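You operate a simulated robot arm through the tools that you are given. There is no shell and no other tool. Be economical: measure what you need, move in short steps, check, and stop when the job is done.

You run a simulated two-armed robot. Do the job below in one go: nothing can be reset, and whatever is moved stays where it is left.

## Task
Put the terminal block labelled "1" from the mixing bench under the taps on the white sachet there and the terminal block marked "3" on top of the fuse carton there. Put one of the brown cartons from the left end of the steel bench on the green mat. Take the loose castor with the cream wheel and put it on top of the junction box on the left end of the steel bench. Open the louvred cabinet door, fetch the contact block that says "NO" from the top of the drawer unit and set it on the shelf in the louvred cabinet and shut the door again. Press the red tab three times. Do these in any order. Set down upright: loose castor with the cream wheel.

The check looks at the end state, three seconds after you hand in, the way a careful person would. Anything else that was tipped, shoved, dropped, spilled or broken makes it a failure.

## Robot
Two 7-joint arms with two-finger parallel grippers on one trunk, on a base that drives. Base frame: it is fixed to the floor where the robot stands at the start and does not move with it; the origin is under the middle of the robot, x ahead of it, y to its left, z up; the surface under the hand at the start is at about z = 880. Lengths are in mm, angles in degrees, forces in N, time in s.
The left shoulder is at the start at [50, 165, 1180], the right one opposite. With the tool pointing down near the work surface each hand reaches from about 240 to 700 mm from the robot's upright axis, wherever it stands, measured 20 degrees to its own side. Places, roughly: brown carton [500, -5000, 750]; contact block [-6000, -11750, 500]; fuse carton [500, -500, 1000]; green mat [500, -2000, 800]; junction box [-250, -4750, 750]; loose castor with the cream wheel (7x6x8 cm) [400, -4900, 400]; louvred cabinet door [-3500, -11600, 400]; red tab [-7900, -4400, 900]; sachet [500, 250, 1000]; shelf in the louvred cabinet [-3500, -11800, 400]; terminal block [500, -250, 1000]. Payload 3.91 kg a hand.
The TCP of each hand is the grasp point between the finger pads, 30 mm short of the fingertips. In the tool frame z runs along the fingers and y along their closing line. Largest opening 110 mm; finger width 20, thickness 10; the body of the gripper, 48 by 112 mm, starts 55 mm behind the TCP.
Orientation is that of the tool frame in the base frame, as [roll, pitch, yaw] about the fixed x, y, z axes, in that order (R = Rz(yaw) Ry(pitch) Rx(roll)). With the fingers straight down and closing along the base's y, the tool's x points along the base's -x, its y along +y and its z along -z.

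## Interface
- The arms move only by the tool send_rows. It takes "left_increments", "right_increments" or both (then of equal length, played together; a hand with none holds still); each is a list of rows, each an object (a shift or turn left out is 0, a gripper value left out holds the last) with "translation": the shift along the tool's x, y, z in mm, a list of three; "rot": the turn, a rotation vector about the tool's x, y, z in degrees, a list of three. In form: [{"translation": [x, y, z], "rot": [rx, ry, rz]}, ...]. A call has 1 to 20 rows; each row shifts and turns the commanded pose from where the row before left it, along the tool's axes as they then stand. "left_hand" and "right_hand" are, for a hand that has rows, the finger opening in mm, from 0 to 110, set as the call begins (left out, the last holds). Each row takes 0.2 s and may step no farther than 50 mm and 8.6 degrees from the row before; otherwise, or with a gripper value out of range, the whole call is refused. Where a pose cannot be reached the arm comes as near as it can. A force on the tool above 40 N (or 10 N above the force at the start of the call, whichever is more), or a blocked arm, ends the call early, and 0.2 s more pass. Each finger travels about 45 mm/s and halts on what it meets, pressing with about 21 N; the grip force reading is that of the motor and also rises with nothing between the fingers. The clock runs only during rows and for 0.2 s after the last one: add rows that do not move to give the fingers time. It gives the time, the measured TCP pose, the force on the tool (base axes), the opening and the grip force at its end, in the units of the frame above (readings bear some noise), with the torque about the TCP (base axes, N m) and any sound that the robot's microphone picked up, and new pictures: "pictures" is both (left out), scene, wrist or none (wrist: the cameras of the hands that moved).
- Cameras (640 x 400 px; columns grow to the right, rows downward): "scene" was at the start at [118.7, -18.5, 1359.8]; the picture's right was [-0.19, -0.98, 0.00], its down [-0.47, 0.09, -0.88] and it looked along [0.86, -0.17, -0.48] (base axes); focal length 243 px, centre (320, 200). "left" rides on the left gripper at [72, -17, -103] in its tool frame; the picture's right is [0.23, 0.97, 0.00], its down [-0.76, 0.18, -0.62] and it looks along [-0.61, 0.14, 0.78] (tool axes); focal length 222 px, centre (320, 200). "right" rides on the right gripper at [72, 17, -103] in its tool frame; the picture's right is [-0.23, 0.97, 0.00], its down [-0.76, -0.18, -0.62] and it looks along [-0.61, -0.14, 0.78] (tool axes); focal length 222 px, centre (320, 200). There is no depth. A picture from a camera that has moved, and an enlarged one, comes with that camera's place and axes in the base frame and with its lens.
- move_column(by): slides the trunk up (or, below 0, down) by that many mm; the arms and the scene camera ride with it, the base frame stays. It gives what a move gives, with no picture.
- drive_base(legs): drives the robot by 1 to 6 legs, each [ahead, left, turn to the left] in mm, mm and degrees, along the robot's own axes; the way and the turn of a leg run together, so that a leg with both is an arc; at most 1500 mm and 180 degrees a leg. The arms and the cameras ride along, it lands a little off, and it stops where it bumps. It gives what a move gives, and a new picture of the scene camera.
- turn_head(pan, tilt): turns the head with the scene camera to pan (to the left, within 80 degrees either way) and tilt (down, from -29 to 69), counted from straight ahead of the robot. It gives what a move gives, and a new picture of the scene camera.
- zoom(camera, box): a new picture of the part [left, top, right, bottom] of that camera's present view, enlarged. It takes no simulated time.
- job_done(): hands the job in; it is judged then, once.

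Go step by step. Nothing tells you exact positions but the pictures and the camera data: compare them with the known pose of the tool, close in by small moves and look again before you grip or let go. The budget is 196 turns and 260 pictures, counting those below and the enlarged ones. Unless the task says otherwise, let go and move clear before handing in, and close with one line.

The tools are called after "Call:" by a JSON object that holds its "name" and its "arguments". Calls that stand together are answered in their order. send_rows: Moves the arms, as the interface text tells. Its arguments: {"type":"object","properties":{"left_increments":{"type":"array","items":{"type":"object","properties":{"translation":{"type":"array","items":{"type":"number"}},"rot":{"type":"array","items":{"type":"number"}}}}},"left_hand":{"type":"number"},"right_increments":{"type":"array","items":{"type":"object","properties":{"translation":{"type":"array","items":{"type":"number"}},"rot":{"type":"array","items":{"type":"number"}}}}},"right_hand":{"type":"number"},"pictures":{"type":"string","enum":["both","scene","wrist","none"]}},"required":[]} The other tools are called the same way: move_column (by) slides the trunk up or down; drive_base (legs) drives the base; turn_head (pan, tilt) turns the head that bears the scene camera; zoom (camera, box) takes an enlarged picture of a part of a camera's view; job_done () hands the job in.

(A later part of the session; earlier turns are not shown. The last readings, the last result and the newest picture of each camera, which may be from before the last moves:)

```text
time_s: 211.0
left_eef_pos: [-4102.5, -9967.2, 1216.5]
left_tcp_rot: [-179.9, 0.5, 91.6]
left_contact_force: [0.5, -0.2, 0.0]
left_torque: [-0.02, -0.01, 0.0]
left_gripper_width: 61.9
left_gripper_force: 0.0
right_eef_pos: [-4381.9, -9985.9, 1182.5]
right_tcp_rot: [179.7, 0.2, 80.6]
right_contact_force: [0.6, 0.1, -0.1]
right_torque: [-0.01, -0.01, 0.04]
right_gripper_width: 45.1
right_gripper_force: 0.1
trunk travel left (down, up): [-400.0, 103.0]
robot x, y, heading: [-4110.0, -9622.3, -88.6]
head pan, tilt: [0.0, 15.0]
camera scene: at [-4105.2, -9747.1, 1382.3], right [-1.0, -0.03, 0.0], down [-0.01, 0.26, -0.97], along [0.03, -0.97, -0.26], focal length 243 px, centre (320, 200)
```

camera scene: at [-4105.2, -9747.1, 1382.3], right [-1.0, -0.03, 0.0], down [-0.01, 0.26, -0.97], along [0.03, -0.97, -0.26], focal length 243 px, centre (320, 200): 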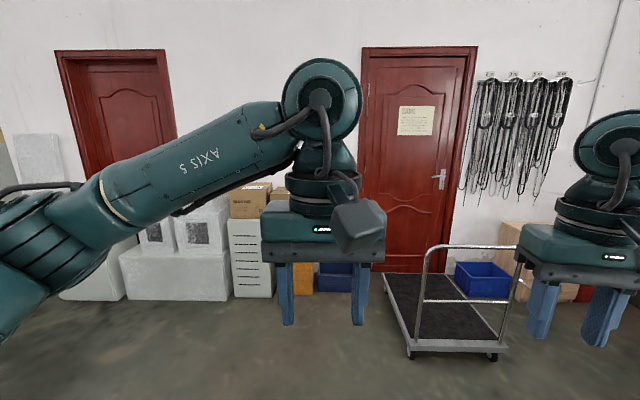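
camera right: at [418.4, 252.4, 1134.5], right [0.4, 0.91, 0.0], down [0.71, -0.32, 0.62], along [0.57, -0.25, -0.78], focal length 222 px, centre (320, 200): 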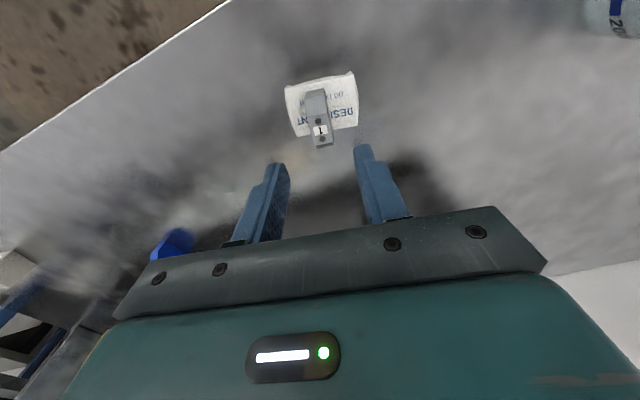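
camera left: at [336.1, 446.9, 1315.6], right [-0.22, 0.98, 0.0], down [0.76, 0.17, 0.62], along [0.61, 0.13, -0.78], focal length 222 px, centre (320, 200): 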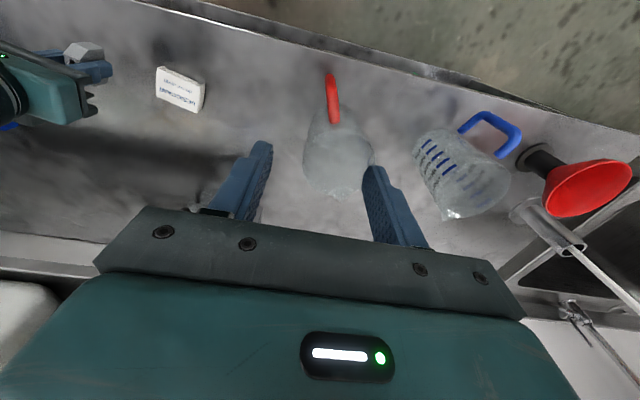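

The louvred cabinet is straight ahead-left (~[-3500,-11600]). First I look right for the drawer unit.

Call:
{"name": "turn_head", "arguments": {"pan": -48, "tilt": 20}}

```text
time_s: 212.2
left_eef_pos: [-4101.9, -9965.3, 1214.7]
left_tcp_rot: [-179.9, 0.5, 91.5]
left_contact_force: [0.0, 0.3, -0.7]
left_torque: [-0.01, -0.01, -0.01]
left_gripper_width: 61.8
left_gripper_force: 0.1
right_eef_pos: [-4381.4, -9984.5, 1181.5]
right_tcp_rot: [179.8, 0.1, 80.5]
right_contact_force: [0.7, 0.1, -0.2]
right_torque: [0.0, 0.01, -0.03]
right_gripper_width: 45.0
right_gripper_force: 0.0
trunk travel left (down, up): [-400.0, 103.0]
robot x, y, heading: [-4105.0, -9623.5, -88.3]
head pan, tilt: [-48.0, 20.0]
camera scene: at [-4175.2, -9717.9, 1374.1], right [-0.69, 0.72, 0.0], down [0.25, 0.24, -0.94], along [-0.68, -0.65, -0.34], focal length 243 px, centre (320, 200)
```

scene: 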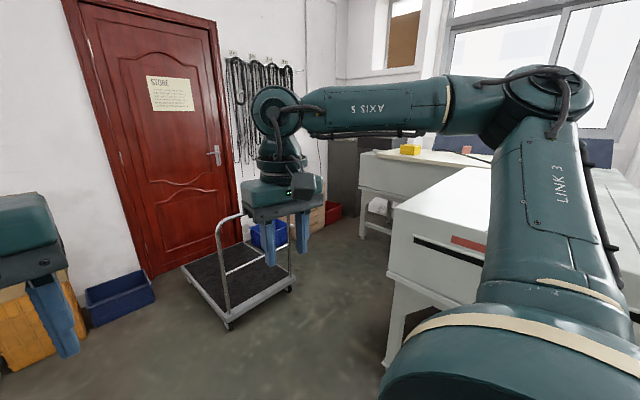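

The drawer unit must be in the corner behind my right hand, beyond the flat trolley (x −4600…−5200, y<−11000) and a machine corner at ~[-5180,-10150]. I go to y≈−10570, turn to face −x and look.

Call:
{"name": "drive_base", "arguments": {"legs": [[950, 0, -1.7], [0, 0, -90]]}}

Call:
{"name": "turn_head", "arguments": {"pan": 20, "tilt": 25}}

```text
time_s: 221.0
left_eef_pos: [-4435.7, -10581.3, 1214.7]
left_tcp_rot: [-179.9, 0.5, 0.4]
left_contact_force: [0.9, 0.4, -0.5]
left_torque: [0.03, -0.03, -0.03]
left_gripper_width: 62.0
left_gripper_force: 0.1
right_eef_pos: [-4449.3, -10301.6, 1182.0]
right_tcp_rot: [179.8, 0.1, -10.5]
right_contact_force: [-0.3, -0.3, 0.4]
right_torque: [-0.03, 0.03, 0.03]
right_gripper_width: 44.7
right_gripper_force: 0.1
trunk travel left (down, up): [-400.0, 103.0]
robot x, y, heading: [-4091.7, -10578.2, -179.6]
head pan, tilt: [-48.0, 20.0]
camera scene: at [-4184.1, -10514.1, 1374.1], right [0.74, 0.67, 0.0], down [0.23, -0.25, -0.94], along [-0.63, 0.69, -0.34], focal length 243 px, centre (320, 200)
```

scene: 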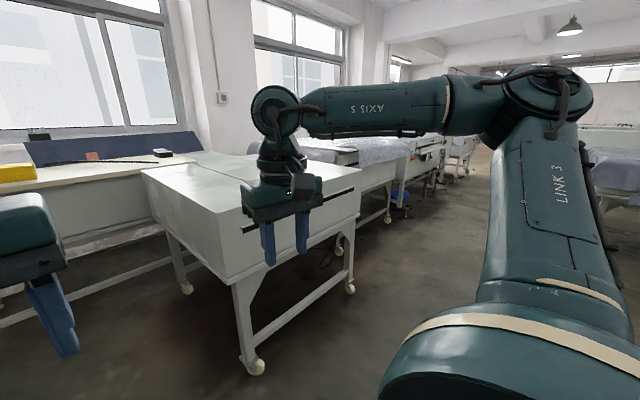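

```text
time_s: 222.4
left_eef_pos: [-4435.6, -10581.1, 1214.7]
left_tcp_rot: [-179.9, 0.5, 0.4]
left_contact_force: [0.0, -0.3, -0.7]
left_torque: [0.0, -0.05, -0.03]
left_gripper_width: 61.8
left_gripper_force: 0.1
right_eef_pos: [-4448.9, -10302.5, 1182.5]
right_tcp_rot: [179.8, 0.2, -10.5]
right_contact_force: [0.5, 0.5, -0.5]
right_torque: [0.01, 0.04, -0.02]
right_gripper_width: 45.4
right_gripper_force: 0.2
trunk travel left (down, up): [-400.0, 103.0]
robot x, y, heading: [-4095.2, -10583.3, -179.5]
head pan, tilt: [20.0, 25.0]
camera scene: at [-4207.7, -10615.0, 1366.0], right [-0.35, 0.94, 0.0], down [0.4, 0.15, -0.91], along [-0.85, -0.32, -0.42], focal length 243 px, centre (320, 200)
```

scene: 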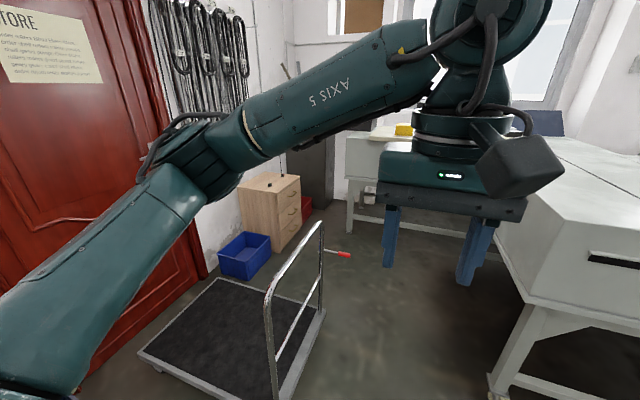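

The wooden drawer unit stands beyond the trolley with small things on top. I zoom in.

Call:
{"name": "zoom", "arguments": {"camera": "scene", "box": [225, 155, 325, 265]}}

```text
3.64 times, centred on (275, 210) of scene
camera zoom: at [-4207.7, -10615.0, 1366.0], right [-0.35, 0.94, 0.0], down [0.4, 0.15, -0.91], along [-0.85, -0.32, -0.42], focal length 884 px, centre (484, 164)
```

zoom: 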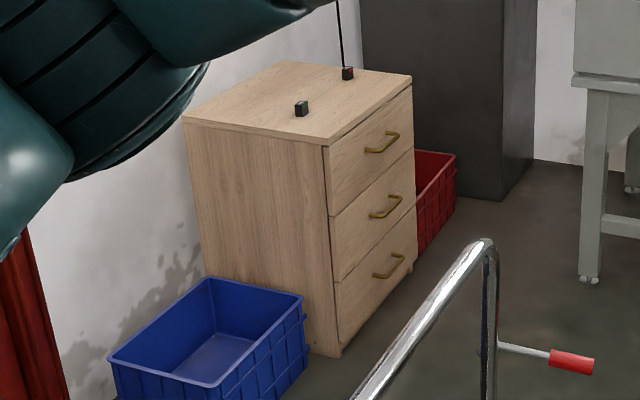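

Two contact blocks lie on top: a green one (~[-5906,-11728]) and a red one (~[-6165,-11742]), top z≈587. I drive past the trolley's lever at y≈−10490 to x≈−5900 and turn to face the unit.

Call:
{"name": "drive_base", "arguments": {"legs": [[100, -95, -0.5], [1500, 0, 0], [200, 0, 0], [0, 0, 90]]}}

Call:
{"name": "turn_head", "arguments": {"pan": 0, "tilt": 35}}

```text
time_s: 235.8
left_eef_pos: [-5860.8, -10831.5, 1215.6]
left_tcp_rot: [-179.9, 0.5, 91.0]
left_contact_force: [-0.1, 0.1, 0.0]
left_torque: [0.0, 0.01, 0.02]
left_gripper_width: 61.9
left_gripper_force: 0.1
right_eef_pos: [-6140.8, -10847.1, 1181.6]
right_tcp_rot: [179.8, 0.1, 80.1]
right_contact_force: [0.8, -1.4, 0.0]
right_torque: [0.02, 0.02, 0.04]
right_gripper_width: 44.9
right_gripper_force: 0.1
trunk travel left (down, up): [-400.0, 103.0]
robot x, y, heading: [-5863.6, -10483.7, -89.1]
head pan, tilt: [20.0, 25.0]
camera scene: at [-5830.4, -10603.8, 1366.0], right [-0.93, -0.36, 0.0], down [-0.15, 0.39, -0.91], along [0.32, -0.85, -0.42], focal length 243 px, centre (320, 200)
```

scene: 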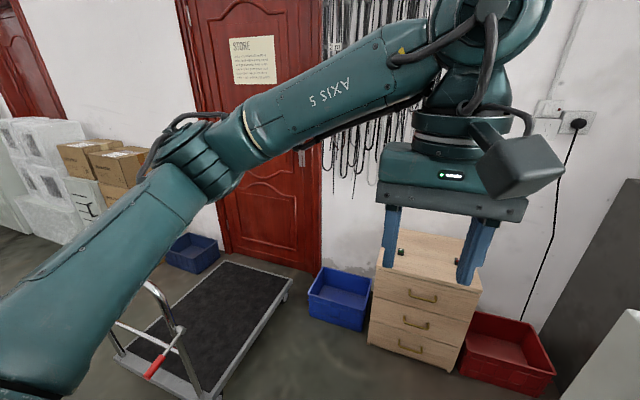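

```text
time_s: 236.6
left_eef_pos: [-5861.2, -10831.8, 1215.2]
left_tcp_rot: [-180.0, 0.5, 91.1]
left_contact_force: [0.4, -0.5, 0.4]
left_torque: [-0.02, 0.03, -0.01]
left_gripper_width: 61.9
left_gripper_force: 0.1
right_eef_pos: [-6141.1, -10845.9, 1181.6]
right_tcp_rot: [179.7, 0.1, 80.1]
right_contact_force: [0.0, -0.1, 0.1]
right_torque: [-0.01, 0.01, -0.01]
right_gripper_width: 45.0
right_gripper_force: 0.0
trunk travel left (down, up): [-400.0, 103.0]
robot x, y, heading: [-5862.3, -10485.3, -89.0]
head pan, tilt: [0.0, 35.0]
camera scene: at [-5861.9, -10605.8, 1350.3], right [-1.0, -0.02, 0.0], down [-0.01, 0.57, -0.82], along [0.01, -0.82, -0.57], focal length 243 px, centre (320, 200)
```

scene: 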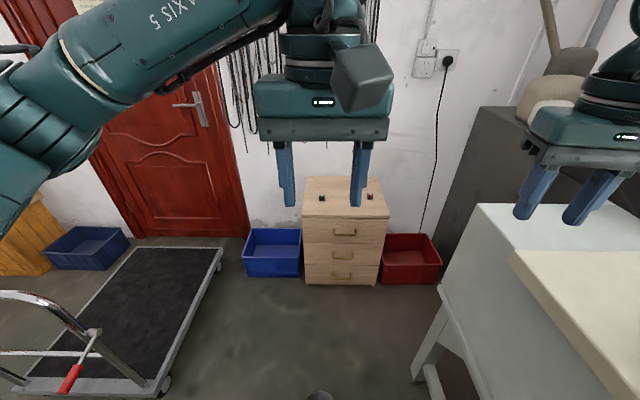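

Call:
{"name": "zoom", "arguments": {"camera": "scene", "box": [300, 180, 400, 220]}}

```text
6.40 times, centred on (350, 200) of scene
camera zoom: at [-5861.9, -10605.8, 1350.3], right [-1.0, -0.02, 0.0], down [-0.01, 0.57, -0.82], along [0.01, -0.82, -0.57], focal length 1555 px, centre (128, 200)
```

zoom: 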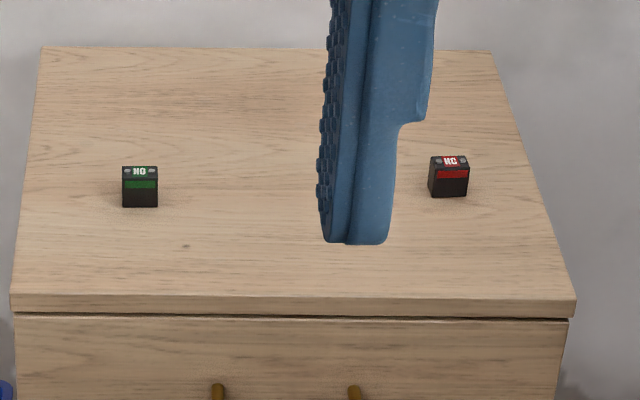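

The green one reads "NO", at about [-5860,-11696]. I drive up to the unit, with the right hand tucked.

Call:
{"name": "send_rows", "arguments": {"right_increments": [{"translation": [0, 30, 0]}, {"translation": [10, 30, 0]}, {"translation": [10, 30, 0]}, {"translation": [10, 20, 0]}], "left_increments": [{"translation": [0, 30, 0]}, {"translation": [0, 30, 0]}, {"translation": [0, 20, 0]}, {}], "left_hand": 62, "pictures": "none"}}

Call:
{"name": "drive_base", "arguments": {"legs": [[680, 30, -1]]}}

Call:
{"name": "move_column", "arguments": {"by": -250}}

Call:
{"name": "turn_head", "arguments": {"pan": 0, "tilt": 45}}

```text
time_s: 237.6
left_eef_pos: [-5780.6, -10830.4, 1215.9]
left_tcp_rot: [-179.9, 0.4, 91.0]
left_contact_force: [-0.4, -1.2, 0.3]
left_torque: [0.02, 0.0, 0.0]
left_gripper_width: 62.1
left_gripper_force: 0.1
right_eef_pos: [-6025.4, -10836.9, 1178.9]
right_tcp_rot: [179.7, 0.2, 80.0]
right_contact_force: [-0.1, 0.0, 0.2]
right_torque: [0.04, -0.01, 0.0]
right_gripper_width: 45.0
right_gripper_force: 0.1
trunk travel left (down, up): [-400.0, 103.0]
robot x, y, heading: [-5864.5, -10487.1, -89.1]
head pan, tilt: [0.0, 35.0]
```

```text
time_s: 241.4
left_eef_pos: [-5743.8, -11504.7, 1214.7]
left_tcp_rot: [-179.8, 0.5, 90.8]
left_contact_force: [0.5, 0.5, 0.2]
left_torque: [0.03, -0.01, 0.03]
left_gripper_width: 61.8
left_gripper_force: 0.0
right_eef_pos: [-5988.7, -11509.5, 1180.8]
right_tcp_rot: [179.8, 0.1, 79.6]
right_contact_force: [-0.5, 0.9, 0.4]
right_torque: [0.02, 0.0, 0.0]
right_gripper_width: 45.0
right_gripper_force: 0.1
trunk travel left (down, up): [-400.0, 103.0]
robot x, y, heading: [-5822.0, -11160.3, -89.3]
head pan, tilt: [0.0, 35.0]
camera scene: at [-5822.9, -11279.5, 1350.2], right [-1.0, -0.01, 0.0], down [-0.01, 0.57, -0.82], along [0.01, -0.82, -0.57], focal length 243 px, centre (320, 200)
```

scene: 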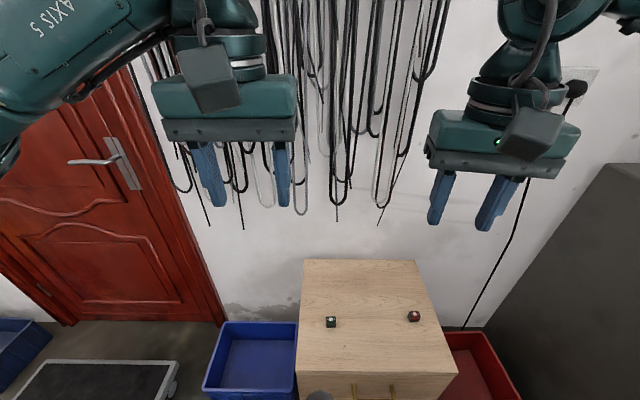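

```text
time_s: 243.9
left_eef_pos: [-5743.0, -11503.8, 964.3]
left_tcp_rot: [-179.9, 0.5, 90.7]
left_contact_force: [-0.4, -0.5, -0.1]
left_torque: [0.02, -0.01, 0.04]
left_gripper_width: 61.9
left_gripper_force: 0.1
right_eef_pos: [-5988.6, -11508.8, 930.2]
right_tcp_rot: [179.8, 0.1, 79.7]
right_contact_force: [0.6, 1.3, -0.3]
right_torque: [-0.02, 0.01, 0.03]
right_gripper_width: 45.1
right_gripper_force: 0.1
trunk travel left (down, up): [-150.0, 353.0]
robot x, y, heading: [-5827.3, -11163.8, -89.3]
head pan, tilt: [0.0, 35.0]
```

```text
time_s: 244.7
left_eef_pos: [-5743.4, -11503.1, 963.9]
left_tcp_rot: [-179.9, 0.5, 90.8]
left_contact_force: [-0.1, 0.1, 0.5]
left_torque: [-0.01, 0.0, -0.02]
left_gripper_width: 61.9
left_gripper_force: 0.1
right_eef_pos: [-5988.2, -11508.5, 930.6]
right_tcp_rot: [179.8, 0.0, 79.6]
right_contact_force: [0.1, -0.4, -0.4]
right_torque: [0.01, 0.01, -0.01]
right_gripper_width: 44.8
right_gripper_force: 0.0
trunk travel left (down, up): [-150.0, 353.0]
robot x, y, heading: [-5821.7, -11160.7, -89.5]
head pan, tilt: [0.0, 45.0]
camera scene: at [-5823.0, -11272.4, 1085.5], right [-1.0, -0.01, 0.0], down [-0.01, 0.71, -0.71], along [0.01, -0.71, -0.71], focal length 243 px, centre (320, 200)
```

scene: 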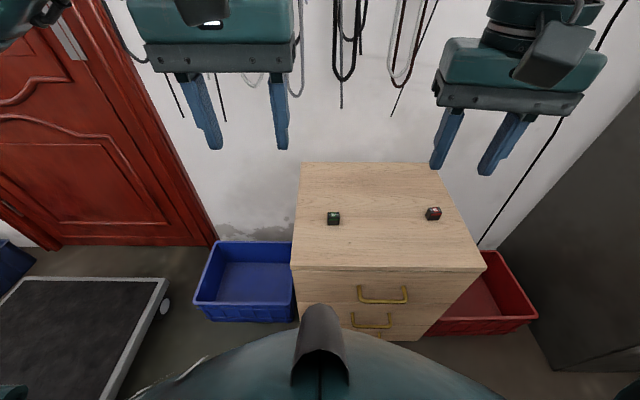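

I use the right hand for the block: square it up, bring it above the green "NO" block at ≈[-5853,-11678].

Call:
{"name": "send_rows", "arguments": {"right_increments": [{"rot": [0, 0, -5.2]}, {"rot": [0, 0, -5.2]}, {"translation": [-34, 27, 20]}, {"translation": [-34, 27, 20]}, {"translation": [-34, 27, 20]}, {"translation": [-34, 27, 20]}, {"translation": [-34, 27, 20]}, {"translation": [0, 0, 40]}, {"translation": [0, 0, 40]}, {}], "right_hand": 65, "pictures": "wrist"}}

```text
time_s: 246.9
left_eef_pos: [-5742.5, -11503.1, 964.9]
left_tcp_rot: [-179.9, 0.5, 90.7]
left_contact_force: [0.9, 0.6, -0.1]
left_torque: [-0.02, 0.02, 0.04]
left_gripper_width: 62.0
left_gripper_force: 0.1
right_eef_pos: [-5960.7, -11617.8, 755.3]
right_tcp_rot: [179.9, 0.3, 90.0]
right_contact_force: [-0.4, 0.8, -0.2]
right_torque: [0.02, 0.0, -0.01]
right_gripper_width: 65.1
right_gripper_force: 0.0
right hand out of reach, approached as far as the arm can: row 5, 6, 7, 8, 9
trunk travel left (down, up): [-150.0, 353.0]
robot x, y, heading: [-5821.7, -11158.8, -89.3]
head pan, tilt: [0.0, 45.0]
camera right: at [-5942.7, -11546.4, 857.3], right [0.97, -0.22, 0.0], down [-0.18, -0.76, 0.62], along [-0.14, -0.61, -0.78], focal length 222 px, centre (320, 200)
```

right: 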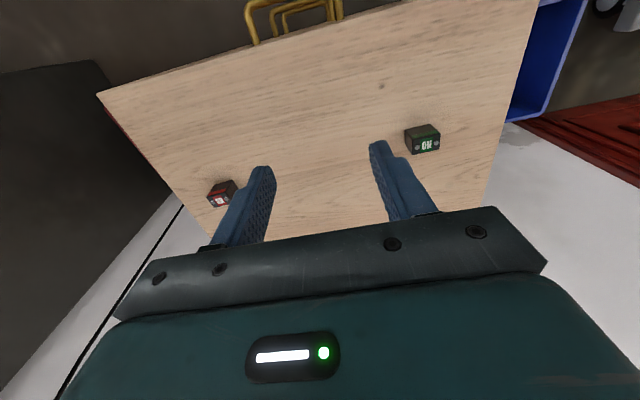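

The right hand can't reach inward that far, so I use the left hand; right goes back.

Call:
{"name": "send_rows", "arguments": {"right_increments": [{"translation": [20, 0, -40]}, {"translation": [30, -20, -35]}, {"translation": [30, -20, -35]}, {"translation": [30, -30, -25]}, {"translation": [20, -30, -20]}, {}], "pictures": "none"}}

Call:
{"name": "send_rows", "arguments": {"left_increments": [{"translation": [-20, -22, 10]}, {"translation": [-35, -22, 20]}, {"translation": [-35, -22, 25]}, {"translation": [-35, -22, 25]}, {"translation": [-30, -22, 25]}, {"translation": [-18, 0, 40]}, {"translation": [0, 0, 40]}, {"translation": [0, 0, 30]}, {}], "left_hand": 60, "pictures": "wrist"}}

```text
refused: row 2 steps farther than a row can; nothing moved
```

```text
time_s: 248.9
left_eef_pos: [-5852.7, -11679.6, 752.0]
left_tcp_rot: [-179.9, 0.5, 90.7]
left_contact_force: [0.3, 0.5, -0.3]
left_torque: [-0.03, 0.01, 0.01]
left_gripper_width: 60.0
left_gripper_force: 0.0
right_eef_pos: [-5959.5, -11619.0, 755.1]
right_tcp_rot: [179.8, 0.2, 90.2]
right_contact_force: [0.0, -0.4, 0.4]
right_torque: [-0.01, 0.01, -0.02]
right_gripper_width: 65.0
right_gripper_force: 0.1
trunk travel left (down, up): [-150.0, 353.0]
robot x, y, heading: [-5822.8, -11164.2, -89.4]
head pan, tilt: [0.0, 45.0]
camera left: at [-5870.0, -11606.5, 855.0], right [0.97, 0.24, 0.0], down [0.19, -0.75, 0.63], along [0.15, -0.61, -0.78], focal length 222 px, centre (320, 200)
```

left: 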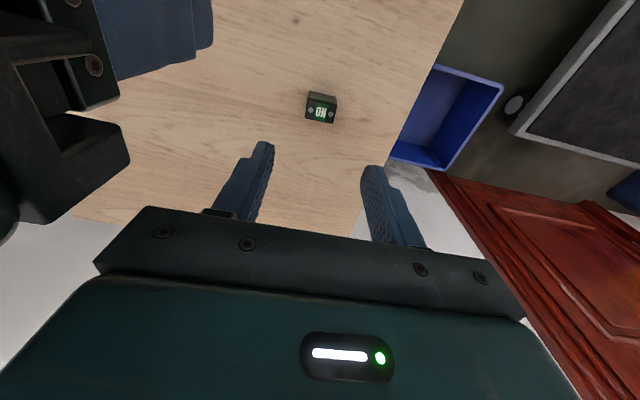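

The left hand is above the block. First I retract the right hand, which is close.

Call:
{"name": "send_rows", "arguments": {"right_increments": [{"translation": [30, -25, -10]}, {"translation": [30, -25, -20]}, {"translation": [30, -20, -25]}, {"translation": [20, 0, -40]}, {"translation": [0, 0, -40]}, {}], "pictures": "none"}}

Call:
{"name": "zoom", "arguments": {"camera": "left", "box": [280, 75, 360, 145]}}

```text
time_s: 250.3
left_eef_pos: [-5851.6, -11678.8, 753.3]
left_tcp_rot: [-179.9, 0.5, 90.7]
left_contact_force: [-0.5, -0.1, -0.6]
left_torque: [0.01, -0.01, -0.01]
left_gripper_width: 60.0
left_gripper_force: 0.2
right_eef_pos: [-6026.6, -11509.0, 888.2]
right_tcp_rot: [179.9, 0.1, 90.2]
right_contact_force: [0.6, 1.1, -0.1]
right_torque: [-0.03, 0.0, 0.01]
right_gripper_width: 65.0
right_gripper_force: 0.1
trunk travel left (down, up): [-150.0, 353.0]
robot x, y, heading: [-5828.0, -11162.8, -89.2]
head pan, tilt: [0.0, 45.0]
```

```text
5.71 times, centred on (320, 110) of left
camera zoom: at [-5870.0, -11606.4, 855.5], right [0.97, 0.24, 0.0], down [0.19, -0.75, 0.63], along [0.15, -0.61, -0.78], focal length 1269 px, centre (320, 714)
```

zoom: 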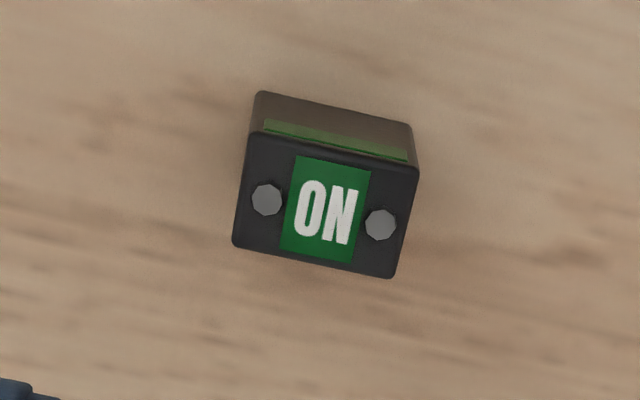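

Block centre ≈[-5852.5,-11678], 31 wide, ~31 high; the hand is right above. I turn 4° to match and go down.

Call:
{"name": "send_rows", "arguments": {"left_increments": [{"translation": [0, 0, 30], "rot": [0, 0, -4]}, {"translation": [0, 0, 40]}, {"translation": [0, 0, 35]}, {"translation": [0, 0, 15]}, {"translation": [0, 0, 6]}, {}], "pictures": "wrist"}}

```text
time_s: 251.7
left_eef_pos: [-5853.0, -11681.1, 630.0]
left_tcp_rot: [-179.7, 0.9, 94.5]
left_contact_force: [1.4, 6.0, 38.2]
left_torque: [0.65, -1.32, 0.29]
left_gripper_width: 60.7
left_gripper_force: 0.6
right_eef_pos: [-6027.3, -11506.5, 890.2]
right_tcp_rot: [179.9, 0.3, 90.1]
right_contact_force: [0.3, -0.1, -0.1]
right_torque: [0.01, 0.01, 0.03]
right_gripper_width: 65.1
right_gripper_force: 0.0
trunk travel left (down, up): [-150.0, 353.0]
robot x, y, heading: [-5825.3, -11161.5, -89.3]
head pan, tilt: [0.0, 45.0]
camera left: at [-5876.3, -11608.6, 732.3], right [0.95, 0.31, -0.01], down [0.24, -0.73, 0.63], along [0.19, -0.61, -0.77], focal length 222 px, centre (320, 200)
```

left: 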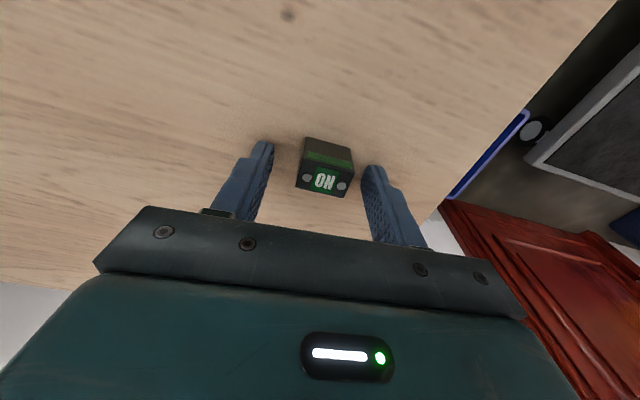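

The fingertips touched the top (z≈600). I lift 4 mm and close.

Call:
{"name": "send_rows", "arguments": {"left_increments": [{"translation": [2, 0, -4]}, {"translation": [0, 0, -1]}, {}], "pictures": "none"}}

Call:
{"name": "send_rows", "arguments": {"left_increments": [{}, {}, {}, {}, {}, {}, {"translation": [0, 0, -2]}, {"translation": [0, 0, -4]}, {"translation": [0, 0, -6]}, {"translation": [0, 0, -8]}, {}], "left_hand": 0, "pictures": "wrist"}}

```text
time_s: 252.5
left_eef_pos: [-5852.4, -11679.2, 630.3]
left_tcp_rot: [-179.9, 0.7, 94.7]
left_contact_force: [-2.2, -8.3, 14.0]
left_torque: [-0.08, -0.37, -0.21]
left_gripper_width: 59.0
left_gripper_force: 0.0
right_eef_pos: [-6027.3, -11507.8, 887.8]
right_tcp_rot: [179.8, 0.2, 90.1]
right_contact_force: [0.2, 0.3, -0.3]
right_torque: [-0.02, 0.03, -0.04]
right_gripper_width: 65.0
right_gripper_force: 0.1
trunk travel left (down, up): [-150.0, 353.0]
robot x, y, heading: [-5824.9, -11161.4, -89.3]
head pan, tilt: [0.0, 45.0]
```

```text
time_s: 254.9
left_eef_pos: [-5851.1, -11679.0, 649.9]
left_tcp_rot: [-180.0, 0.5, 94.8]
left_contact_force: [-0.2, -0.1, 0.3]
left_torque: [0.03, -0.03, -0.02]
left_gripper_width: 29.1
left_gripper_force: 20.7
right_eef_pos: [-6027.3, -11508.9, 889.1]
right_tcp_rot: [179.8, 0.1, 90.1]
right_contact_force: [-0.5, -0.3, -0.1]
right_torque: [0.01, -0.03, -0.02]
right_gripper_width: 65.1
right_gripper_force: 0.0
trunk travel left (down, up): [-150.0, 353.0]
robot x, y, heading: [-5823.5, -11160.2, -89.3]
head pan, tilt: [0.0, 45.0]
camera left: at [-5874.6, -11607.8, 752.3], right [0.95, 0.31, 0.0], down [0.24, -0.74, 0.63], along [0.19, -0.6, -0.78], focal length 222 px, centre (320, 200)
```

left: 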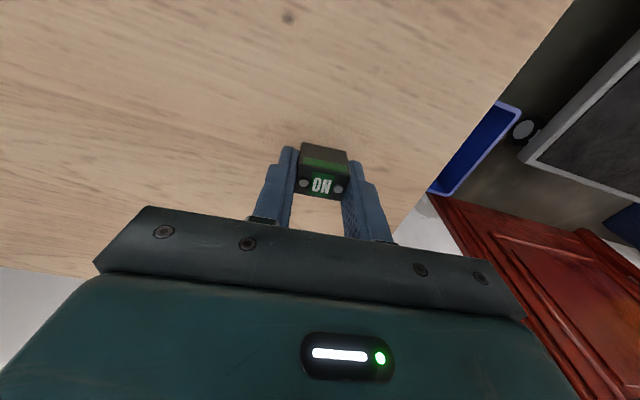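

Block held. I lift and draw it back gently, raise the trunk, and drive back out to face +x.

Call:
{"name": "send_rows", "arguments": {"left_increments": [{"translation": [0, 0, -15]}, {"translation": [0, 0, -20]}, {"translation": [5, 0, -20]}, {"translation": [15, 4, -20]}, {"translation": [20, 8, -20]}, {"translation": [25, 10, -15]}, {"translation": [25, 10, 0]}, {"translation": [25, 10, 0]}, {"translation": [25, 10, 0]}, {"translation": [15, 8, 0]}, {}], "pictures": "none"}}

Call:
{"name": "move_column", "arguments": {"by": 250}}

Call:
{"name": "drive_base", "arguments": {"legs": [[-670, 0, 0], [0, 0, 90], [1500, 0, -0.5], [200, 0, 0]]}}

Call:
{"name": "turn_head", "arguments": {"pan": -50, "tilt": 25}}

```text
time_s: 257.3
left_eef_pos: [-5804.9, -11518.9, 759.5]
left_tcp_rot: [-179.9, 0.5, 94.7]
left_contact_force: [0.1, 0.6, -0.8]
left_torque: [0.0, -0.01, -0.03]
left_gripper_width: 29.4
left_gripper_force: 20.8
right_eef_pos: [-6027.6, -11508.4, 888.4]
right_tcp_rot: [179.8, 0.2, 90.1]
right_contact_force: [0.7, -0.6, 0.1]
right_torque: [0.01, 0.01, 0.01]
right_gripper_width: 65.1
right_gripper_force: 0.1
trunk travel left (down, up): [-150.0, 353.0]
robot x, y, heading: [-5820.1, -11161.7, -89.1]
head pan, tilt: [0.0, 45.0]
```

```text
time_s: 259.9
left_eef_pos: [-5806.6, -11518.6, 1009.9]
left_tcp_rot: [-179.8, 0.4, 94.7]
left_contact_force: [0.1, -0.5, -0.6]
left_torque: [0.02, -0.01, 0.02]
left_gripper_width: 29.1
left_gripper_force: 20.9
right_eef_pos: [-6027.2, -11508.6, 1137.8]
right_tcp_rot: [179.8, 0.2, 90.1]
right_contact_force: [0.9, -0.7, -0.3]
right_torque: [-0.03, 0.04, -0.01]
right_gripper_width: 65.0
right_gripper_force: 0.0
trunk travel left (down, up): [-400.0, 103.0]
robot x, y, heading: [-5827.3, -11163.8, -89.2]
head pan, tilt: [0.0, 45.0]
```

```text
time_s: 275.6
left_eef_pos: [-3772.4, -10532.3, 1008.4]
left_tcp_rot: [-179.8, 0.3, -178.0]
left_contact_force: [0.2, -0.4, -0.3]
left_torque: [0.0, 0.0, 0.02]
left_gripper_width: 29.2
left_gripper_force: 20.5
right_eef_pos: [-3793.7, -10751.7, 1137.6]
right_tcp_rot: [179.8, 0.1, 177.5]
right_contact_force: [-0.1, 0.0, -0.6]
right_torque: [0.04, 0.04, 0.02]
right_gripper_width: 64.9
right_gripper_force: 0.0
trunk travel left (down, up): [-400.0, 103.0]
robot x, y, heading: [-4131.4, -10533.1, -2.0]
head pan, tilt: [0.0, 45.0]
camera scene: at [-4020.3, -10539.0, 1335.3], right [-0.04, -1.0, 0.0], down [-0.71, 0.03, -0.71], along [0.71, -0.03, -0.71], focal length 243 px, centre (320, 200)
```

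scene: 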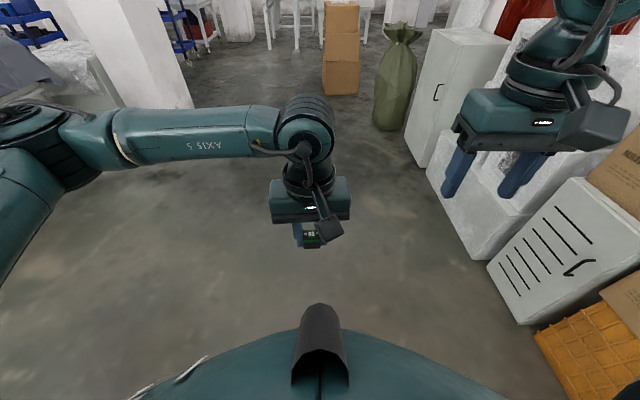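

```text
time_s: 276.7
left_eef_pos: [-3772.8, -10533.4, 1008.5]
left_tcp_rot: [-179.8, 0.5, -178.0]
left_contact_force: [0.0, -0.2, -0.1]
left_torque: [0.01, 0.0, 0.0]
left_gripper_width: 29.3
left_gripper_force: 20.9
right_eef_pos: [-3794.2, -10753.3, 1137.8]
right_tcp_rot: [179.8, 0.2, 177.5]
right_contact_force: [0.8, -0.9, -0.2]
right_torque: [0.0, 0.02, 0.04]
right_gripper_width: 65.2
right_gripper_force: 0.2
trunk travel left (down, up): [-400.0, 103.0]
robot x, y, heading: [-4133.2, -10535.0, -2.3]
head pan, tilt: [-50.0, 25.0]
camera scene: at [-4045.5, -10608.7, 1366.0], right [-0.79, -0.62, 0.0], down [-0.26, 0.33, -0.91], along [0.56, -0.71, -0.42], focal length 243 px, centre (320, 200)
```

scene: 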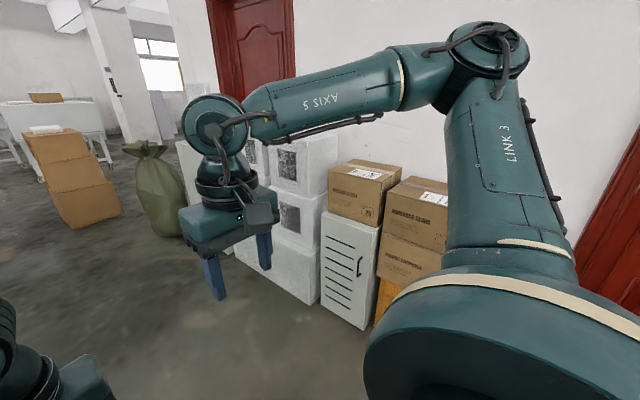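

The louvred cabinet has its handle on the right and hinge on the left. I zoom for geometry.

Call:
{"name": "zoom", "arguments": {"camera": "scene", "box": [290, 190, 420, 340]}}

```text
2.67 times, centred on (355, 265) of scene
camera zoom: at [-4045.5, -10608.7, 1366.0], right [-0.79, -0.62, 0.0], down [-0.26, 0.33, -0.91], along [0.56, -0.71, -0.42], focal length 648 px, centre (227, 27)
```

zoom: 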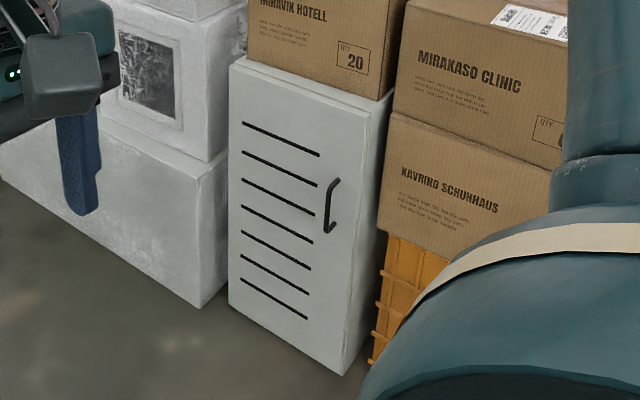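

Cabinet front is y≈−11575, x −3296…−3626, top ≈700; handle bar at x≈−3578, z≈426–558; hinge at left. I drive to about [-3390,-10850] facing it and lower the trunk.

Call:
{"name": "drive_base", "arguments": {"legs": [[740, 0, 0], [0, 0, -87.8], [280, 0, 0]]}}

Call:
{"name": "move_column", "arguments": {"by": -400}}

Call:
{"name": "turn_head", "arguments": {"pan": 0, "tilt": 38}}

```text
time_s: 286.1
left_eef_pos: [-3387.5, -11200.3, 1008.3]
left_tcp_rot: [-180.0, 0.3, 93.7]
left_contact_force: [-0.2, -0.2, -0.5]
left_torque: [0.03, -0.04, -0.02]
left_gripper_width: 29.0
left_gripper_force: 21.6
right_eef_pos: [-3608.5, -11185.7, 1138.2]
right_tcp_rot: [179.9, 0.2, 89.2]
right_contact_force: [0.1, -0.5, 0.0]
right_torque: [0.02, 0.02, 0.01]
right_gripper_width: 64.9
right_gripper_force: 0.1
trunk travel left (down, up): [-400.0, 103.0]
robot x, y, heading: [-3402.9, -10842.4, -90.3]
head pan, tilt: [-50.0, 25.0]
camera scene: at [-3471.5, -10932.0, 1366.0], right [-0.64, 0.77, 0.0], down [0.33, 0.27, -0.91], along [-0.7, -0.58, -0.42], focal length 243 px, centre (320, 200)
```

scene: 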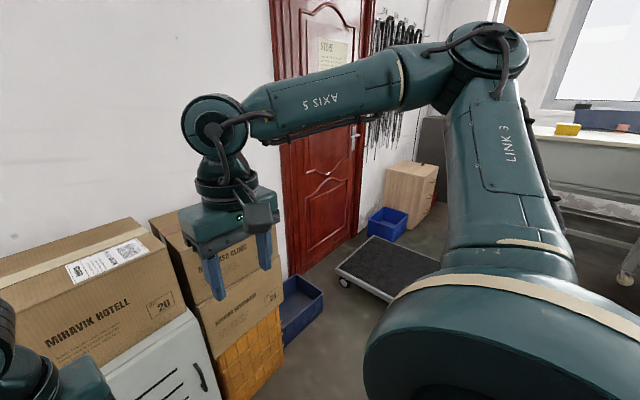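

```text
time_s: 289.9
left_eef_pos: [-3389.4, -11201.3, 609.2]
left_tcp_rot: [-179.8, 0.4, 93.7]
left_contact_force: [0.4, -0.3, 0.4]
left_torque: [-0.02, 0.02, -0.03]
left_gripper_width: 29.4
left_gripper_force: 21.0
right_eef_pos: [-3610.1, -11186.1, 737.2]
right_tcp_rot: [179.8, 0.0, 89.2]
right_contact_force: [0.7, -0.2, -0.2]
right_torque: [-0.02, -0.02, 0.0]
right_gripper_width: 65.0
right_gripper_force: 0.1
trunk travel left (down, up): [0.0, 503.0]
robot x, y, heading: [-3399.6, -10843.3, -90.2]
head pan, tilt: [-50.0, 25.0]
```

```text
time_s: 291.1
left_eef_pos: [-3388.7, -11199.8, 609.1]
left_tcp_rot: [-179.9, 0.5, 93.7]
left_contact_force: [-0.4, 0.1, 0.0]
left_torque: [0.0, -0.01, -0.01]
left_gripper_width: 28.9
left_gripper_force: 20.9
right_eef_pos: [-3608.6, -11186.8, 737.7]
right_tcp_rot: [179.8, 0.1, 89.2]
right_contact_force: [-0.2, 0.8, 0.2]
right_torque: [0.02, 0.01, -0.02]
right_gripper_width: 65.1
right_gripper_force: 0.1
trunk travel left (down, up): [0.0, 503.0]
robot x, y, heading: [-3402.0, -10843.3, -90.3]
head pan, tilt: [0.0, 38.0]
camera scene: at [-3401.1, -10958.8, 945.7], right [-1.0, 0.01, 0.0], down [0.0, 0.62, -0.79], along [0.0, -0.79, -0.62], focal length 243 px, centre (320, 200)
```

scene: 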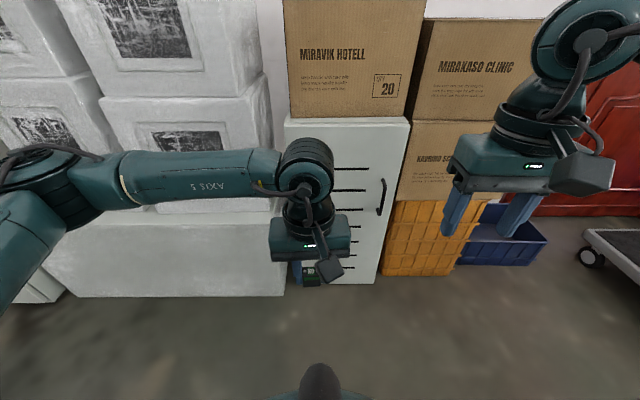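

Handle ≈x −3585, z 428–565. I tilt the right hand to point forward and lower it toward handle height, and move the left hand aside.

Call:
{"name": "send_rows", "arguments": {"right_increments": [{"rot": [0, -8.5, 0]}, {"rot": [0, -8.5, 0]}, {"rot": [0, -8.5, 0]}, {"rot": [0, -8.5, 0]}, {"rot": [0, -8.5, 0]}, {"rot": [0, -8.5, 0]}, {"rot": [0, -8.5, 0]}, {"rot": [0, -8.5, 0]}, {"rot": [0, -8.5, 0]}, {"rot": [0, -8.5, 0]}, {"rot": [0, -5, 0]}, {}], "left_increments": [{"translation": [0, 15, -5]}, {"translation": [5, 20, -10]}, {"translation": [5, 20, -10]}, {"translation": [5, 20, -10]}, {"translation": [5, 20, -10]}, {"translation": [5, 20, -10]}, {"translation": [5, 20, -10]}, {"translation": [5, 20, -10]}, {"translation": [5, 20, -10]}, {"translation": [0, 10, -5]}, {}, {}], "pictures": "scene"}}

```text
time_s: 293.7
left_eef_pos: [-3205.7, -11146.2, 699.0]
left_tcp_rot: [-180.0, 0.5, 93.6]
left_contact_force: [0.0, -0.4, -0.6]
left_torque: [0.01, 0.02, 0.01]
left_gripper_width: 29.1
left_gripper_force: 21.0
right_eef_pos: [-3590.1, -11303.2, 790.2]
right_tcp_rot: [178.2, 85.3, 87.4]
right_contact_force: [0.3, -0.1, -0.4]
right_torque: [-0.01, 0.04, 0.05]
right_gripper_width: 64.7
right_gripper_force: 0.1
right hand out of reach, approached as far as the arm can: row 4, 5, 6, 7, 8, 9, 10, 11
trunk travel left (down, up): [0.0, 503.0]
robot x, y, heading: [-3403.0, -10836.0, -90.2]
head pan, tilt: [0.0, 38.0]
camera scene: at [-3401.0, -10958.8, 945.7], right [-1.0, 0.0, 0.0], down [0.0, 0.62, -0.79], along [0.0, -0.79, -0.62], focal length 243 px, centre (320, 200)
```

scene: 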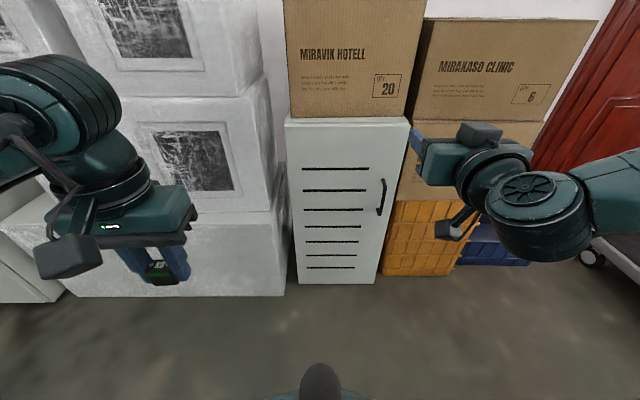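

The right hand points forward now. I lower it to the handle height.

Call:
{"name": "send_rows", "arguments": {"right_increments": [{"translation": [40, 0, 0]}, {"translation": [40, 0, 0]}, {"translation": [40, 0, 0]}, {"translation": [40, 0, 0]}, {"translation": [40, 0, 0]}, {"translation": [40, 0, 0]}, {"translation": [40, 5, 0]}, {"translation": [13, 0, 30]}, {"translation": [0, 0, 40]}, {"translation": [0, 0, 40]}, {}], "pictures": "both"}}

```text
time_s: 296.1
left_eef_pos: [-3205.5, -11145.9, 698.5]
left_tcp_rot: [-180.0, 0.6, 93.6]
left_contact_force: [-1.1, -0.2, -0.3]
left_torque: [0.01, 0.02, -0.02]
left_gripper_width: 29.3
left_gripper_force: 20.8
right_eef_pos: [-3593.2, -11344.1, 793.0]
right_tcp_rot: [177.2, 84.8, 86.3]
right_contact_force: [-0.7, -0.1, 0.2]
right_torque: [0.01, 0.03, 0.0]
right_gripper_width: 65.0
right_gripper_force: 0.0
right hand out of reach, approached as far as the arm can: row 1, 2, 3, 4, 5, 6, 7, 8, 9, 10
trunk travel left (down, up): [0.0, 503.0]
robot x, y, heading: [-3400.3, -10846.7, -90.5]
head pan, tilt: [0.0, 38.0]
camera scene: at [-3400.9, -10958.7, 945.7], right [-1.0, 0.0, 0.0], down [0.0, 0.62, -0.79], along [0.0, -0.79, -0.62], focal length 243 px, centre (320, 200)
camera right: at [-3574.0, -11235.0, 730.6], right [0.97, -0.04, 0.23], down [-0.17, 0.55, 0.81], along [-0.16, -0.83, 0.53], focal length 222 px, centre (320, 200)
```

scene: 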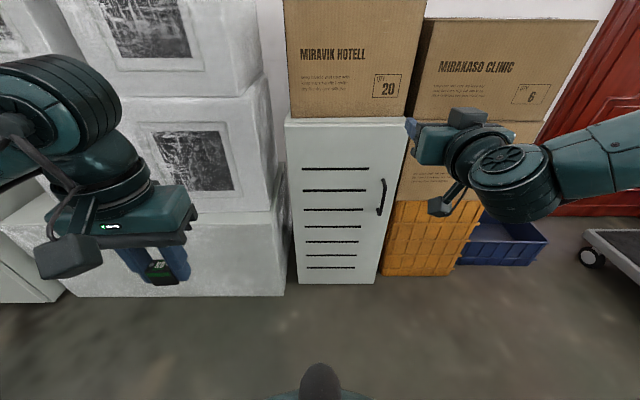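
right: 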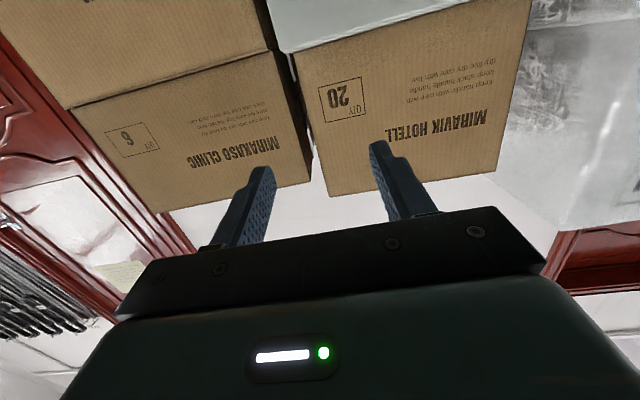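

A level hand can't go that low. I pitch it to about 45° down instead and try to bring it to the handle.

Call:
{"name": "send_rows", "arguments": {"right_increments": [{"rot": [0, 8.5, 0], "translation": [0, 0, -20]}, {"rot": [0, 8.5, 0], "translation": [0, 0, -20]}, {"rot": [0, 8.5, 0]}, {"rot": [0, 8.5, 0]}, {"rot": [0, 8.5, 0]}, {}], "pictures": "none"}}

Call:
{"name": "send_rows", "arguments": {"right_increments": [{"translation": [28, 0, 28]}, {"translation": [28, 0, 28]}, {"translation": [28, 0, 28]}, {"translation": [28, 0, 28]}, {"translation": [28, 0, 28]}, {"translation": [28, 0, 28]}, {}], "pictures": "both"}}

```text
time_s: 297.5
left_eef_pos: [-3204.9, -11145.4, 699.3]
left_tcp_rot: [-179.9, 0.4, 93.7]
left_contact_force: [-0.5, -0.1, -0.9]
left_torque: [0.03, 0.02, 0.0]
left_gripper_width: 29.1
left_gripper_force: 20.9
right_eef_pos: [-3591.0, -11303.6, 801.0]
right_tcp_rot: [179.8, 42.5, 89.1]
right_contact_force: [0.5, 0.7, 0.0]
right_torque: [-0.01, -0.01, -0.02]
right_gripper_width: 65.1
right_gripper_force: 0.0
trunk travel left (down, up): [0.0, 503.0]
robot x, y, heading: [-3399.8, -10843.5, -90.3]
head pan, tilt: [0.0, 38.0]
```

```text
time_s: 299.1
left_eef_pos: [-3205.5, -11147.6, 699.5]
left_tcp_rot: [-179.9, 0.5, 93.8]
left_contact_force: [0.1, 0.3, -0.1]
left_torque: [0.05, 0.07, -0.01]
left_gripper_width: 29.3
left_gripper_force: 21.2
right_eef_pos: [-3590.9, -11295.9, 562.6]
right_tcp_rot: [179.8, 42.8, 89.1]
right_contact_force: [0.3, -0.8, 0.3]
right_torque: [0.0, 0.04, 0.02]
right_gripper_width: 65.0
right_gripper_force: 0.1
trunk travel left (down, up): [0.0, 503.0]
robot x, y, heading: [-3402.6, -10837.9, -90.4]
head pan, tilt: [0.0, 38.0]
camera scene: at [-3401.0, -10958.8, 945.7], right [-1.0, 0.0, 0.0], down [0.0, 0.62, -0.79], along [0.0, -0.79, -0.62], focal length 243 px, centre (320, 200)
camera right: at [-3571.2, -11173.4, 588.4], right [0.97, -0.18, 0.16], down [-0.18, -0.14, 0.97], along [-0.15, -0.97, -0.16], focal length 222 px, centre (320, 200)
```

scene: 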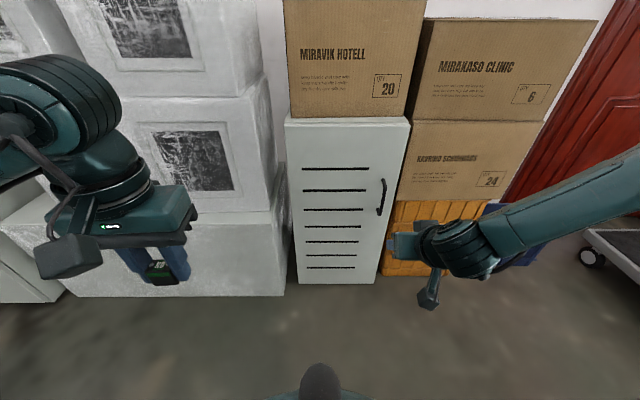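
right: 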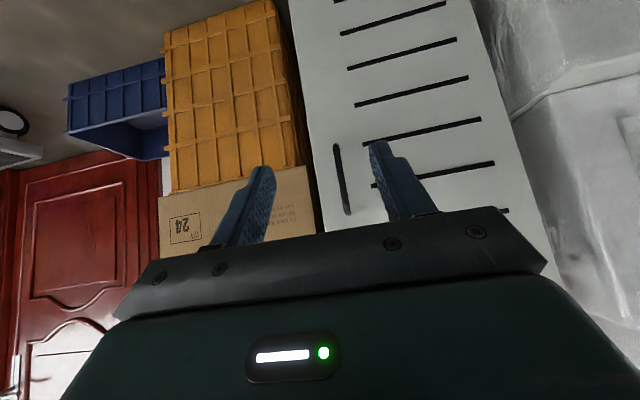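

At 43° pitch it reaches; the handle is at x≈−3582, z≈500. I advance to just in front of it.

Call:
{"name": "send_rows", "arguments": {"right_increments": [{"translation": [-16.7, 1.4, 28.7]}, {"translation": [-16.7, 1.4, 28.7]}, {"translation": [-16.7, 1.4, 28.7]}, {"translation": [-16.7, 1.4, 28.7]}, {"translation": [-16.7, 1.4, 28.7]}, {"translation": [-16.7, 1.4, 28.7]}, {}], "pictures": "wrist"}}

```text
time_s: 300.7
left_eef_pos: [-3205.6, -11147.2, 699.0]
left_tcp_rot: [-180.0, 0.5, 93.7]
left_contact_force: [-0.8, -0.5, -0.6]
left_torque: [-0.01, 0.03, 0.0]
left_gripper_width: 29.0
left_gripper_force: 20.7
right_eef_pos: [-3628.7, -11444.9, 552.2]
right_tcp_rot: [179.7, 42.6, 89.1]
right_contact_force: [0.6, -0.5, 0.0]
right_torque: [0.03, 0.0, -0.01]
right_gripper_width: 65.0
right_gripper_force: 0.2
right hand out of reach, approached as far as the arm can: row 3, 4, 5, 6
trunk travel left (down, up): [0.0, 503.0]
robot x, y, heading: [-3398.8, -10839.3, -90.3]
head pan, tilt: [0.0, 38.0]
camera right: at [-3609.9, -11322.7, 577.3], right [0.97, -0.18, 0.16], down [-0.18, -0.14, 0.97], along [-0.15, -0.97, -0.16], focal length 222 px, centre (320, 200)
```

right: 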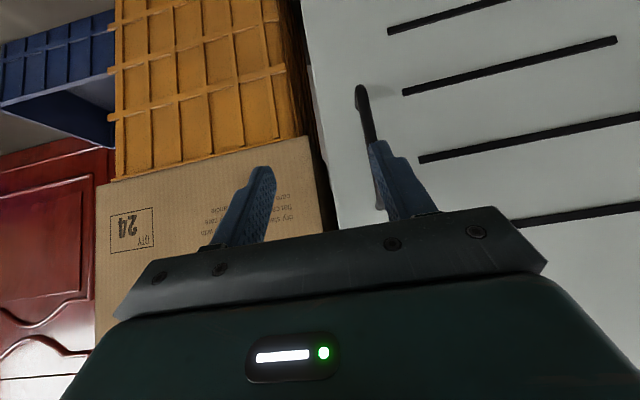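

The right arm can't come further inward, so I retreat the hand slightly and shift the base left/forward.

Call:
{"name": "send_rows", "arguments": {"right_increments": [{"translation": [18, 0, -17]}, {"translation": [19, 0, -17]}, {}], "pictures": "none"}}

Call:
{"name": "drive_base", "arguments": {"legs": [[40, 110, 0]]}}

```text
time_s: 301.5
left_eef_pos: [-3206.0, -11146.7, 697.7]
left_tcp_rot: [-179.9, 0.5, 93.7]
left_contact_force: [-0.2, -0.2, 0.0]
left_torque: [-0.03, -0.02, 0.0]
left_gripper_width: 29.1
left_gripper_force: 20.9
right_eef_pos: [-3628.4, -11395.9, 549.7]
right_tcp_rot: [179.8, 42.5, 89.1]
right_contact_force: [-0.1, 0.3, 0.7]
right_torque: [0.0, 0.04, 0.0]
right_gripper_width: 64.9
right_gripper_force: 0.1
trunk travel left (down, up): [0.0, 503.0]
robot x, y, heading: [-3400.7, -10843.9, -90.3]
head pan, tilt: [0.0, 38.0]
```

```text
time_s: 303.1
left_eef_pos: [-3095.4, -11186.1, 698.5]
left_tcp_rot: [-179.9, 0.5, 94.0]
left_contact_force: [-0.3, -0.1, -1.0]
left_torque: [0.01, -0.01, -0.01]
left_gripper_width: 29.2
left_gripper_force: 21.1
right_eef_pos: [-3517.8, -11437.3, 550.8]
right_tcp_rot: [179.8, 42.6, 89.2]
right_contact_force: [-0.2, 0.6, -0.8]
right_torque: [-0.01, -0.01, 0.0]
right_gripper_width: 65.0
right_gripper_force: 0.1
trunk travel left (down, up): [0.0, 503.0]
robot x, y, heading: [-3293.1, -10878.5, -90.4]
head pan, tilt: [0.0, 38.0]
camera scene: at [-3290.9, -10998.7, 945.7], right [-1.0, 0.0, 0.0], down [0.0, 0.62, -0.79], along [0.0, -0.79, -0.62], focal length 243 px, centre (320, 200)
```

scene: 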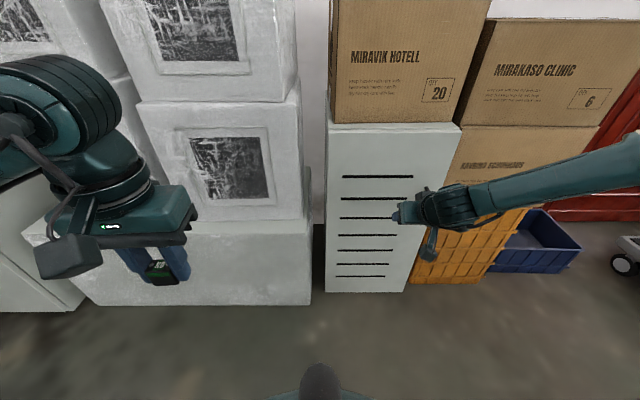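

Call:
{"name": "send_rows", "arguments": {"right_increments": [{"translation": [0, -22, 0]}, {"translation": [0, -22, 0]}, {"translation": [0, -20, 0]}, {"translation": [-4, 0, 25]}, {"translation": [-4, 0, 25]}, {"translation": [-5, 0, 25]}, {}], "pictures": "wrist"}}

```text
time_s: 304.7
left_eef_pos: [-3094.6, -11186.9, 698.2]
left_tcp_rot: [-179.9, 0.6, 94.0]
left_contact_force: [0.4, 0.6, -0.7]
left_torque: [0.0, -0.01, 0.0]
left_gripper_width: 29.3
left_gripper_force: 20.9
right_eef_pos: [-3586.4, -11489.0, 509.5]
right_tcp_rot: [179.8, 42.5, 89.2]
right_contact_force: [-0.3, -0.3, -0.6]
right_torque: [0.01, 0.02, 0.01]
right_gripper_width: 65.2
right_gripper_force: 0.1
right hand out of reach, approached as far as the arm can: row 6
trunk travel left (down, up): [0.0, 503.0]
robot x, y, heading: [-3290.3, -10881.5, -89.7]
head pan, tilt: [0.0, 38.0]
camera right: at [-3567.3, -11367.2, 535.9], right [0.97, -0.18, 0.16], down [-0.18, -0.14, 0.97], along [-0.15, -0.97, -0.16], focal length 222 px, centre (320, 200)
```

right: 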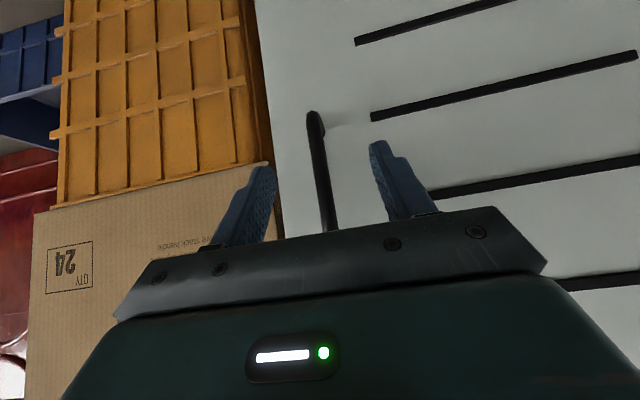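

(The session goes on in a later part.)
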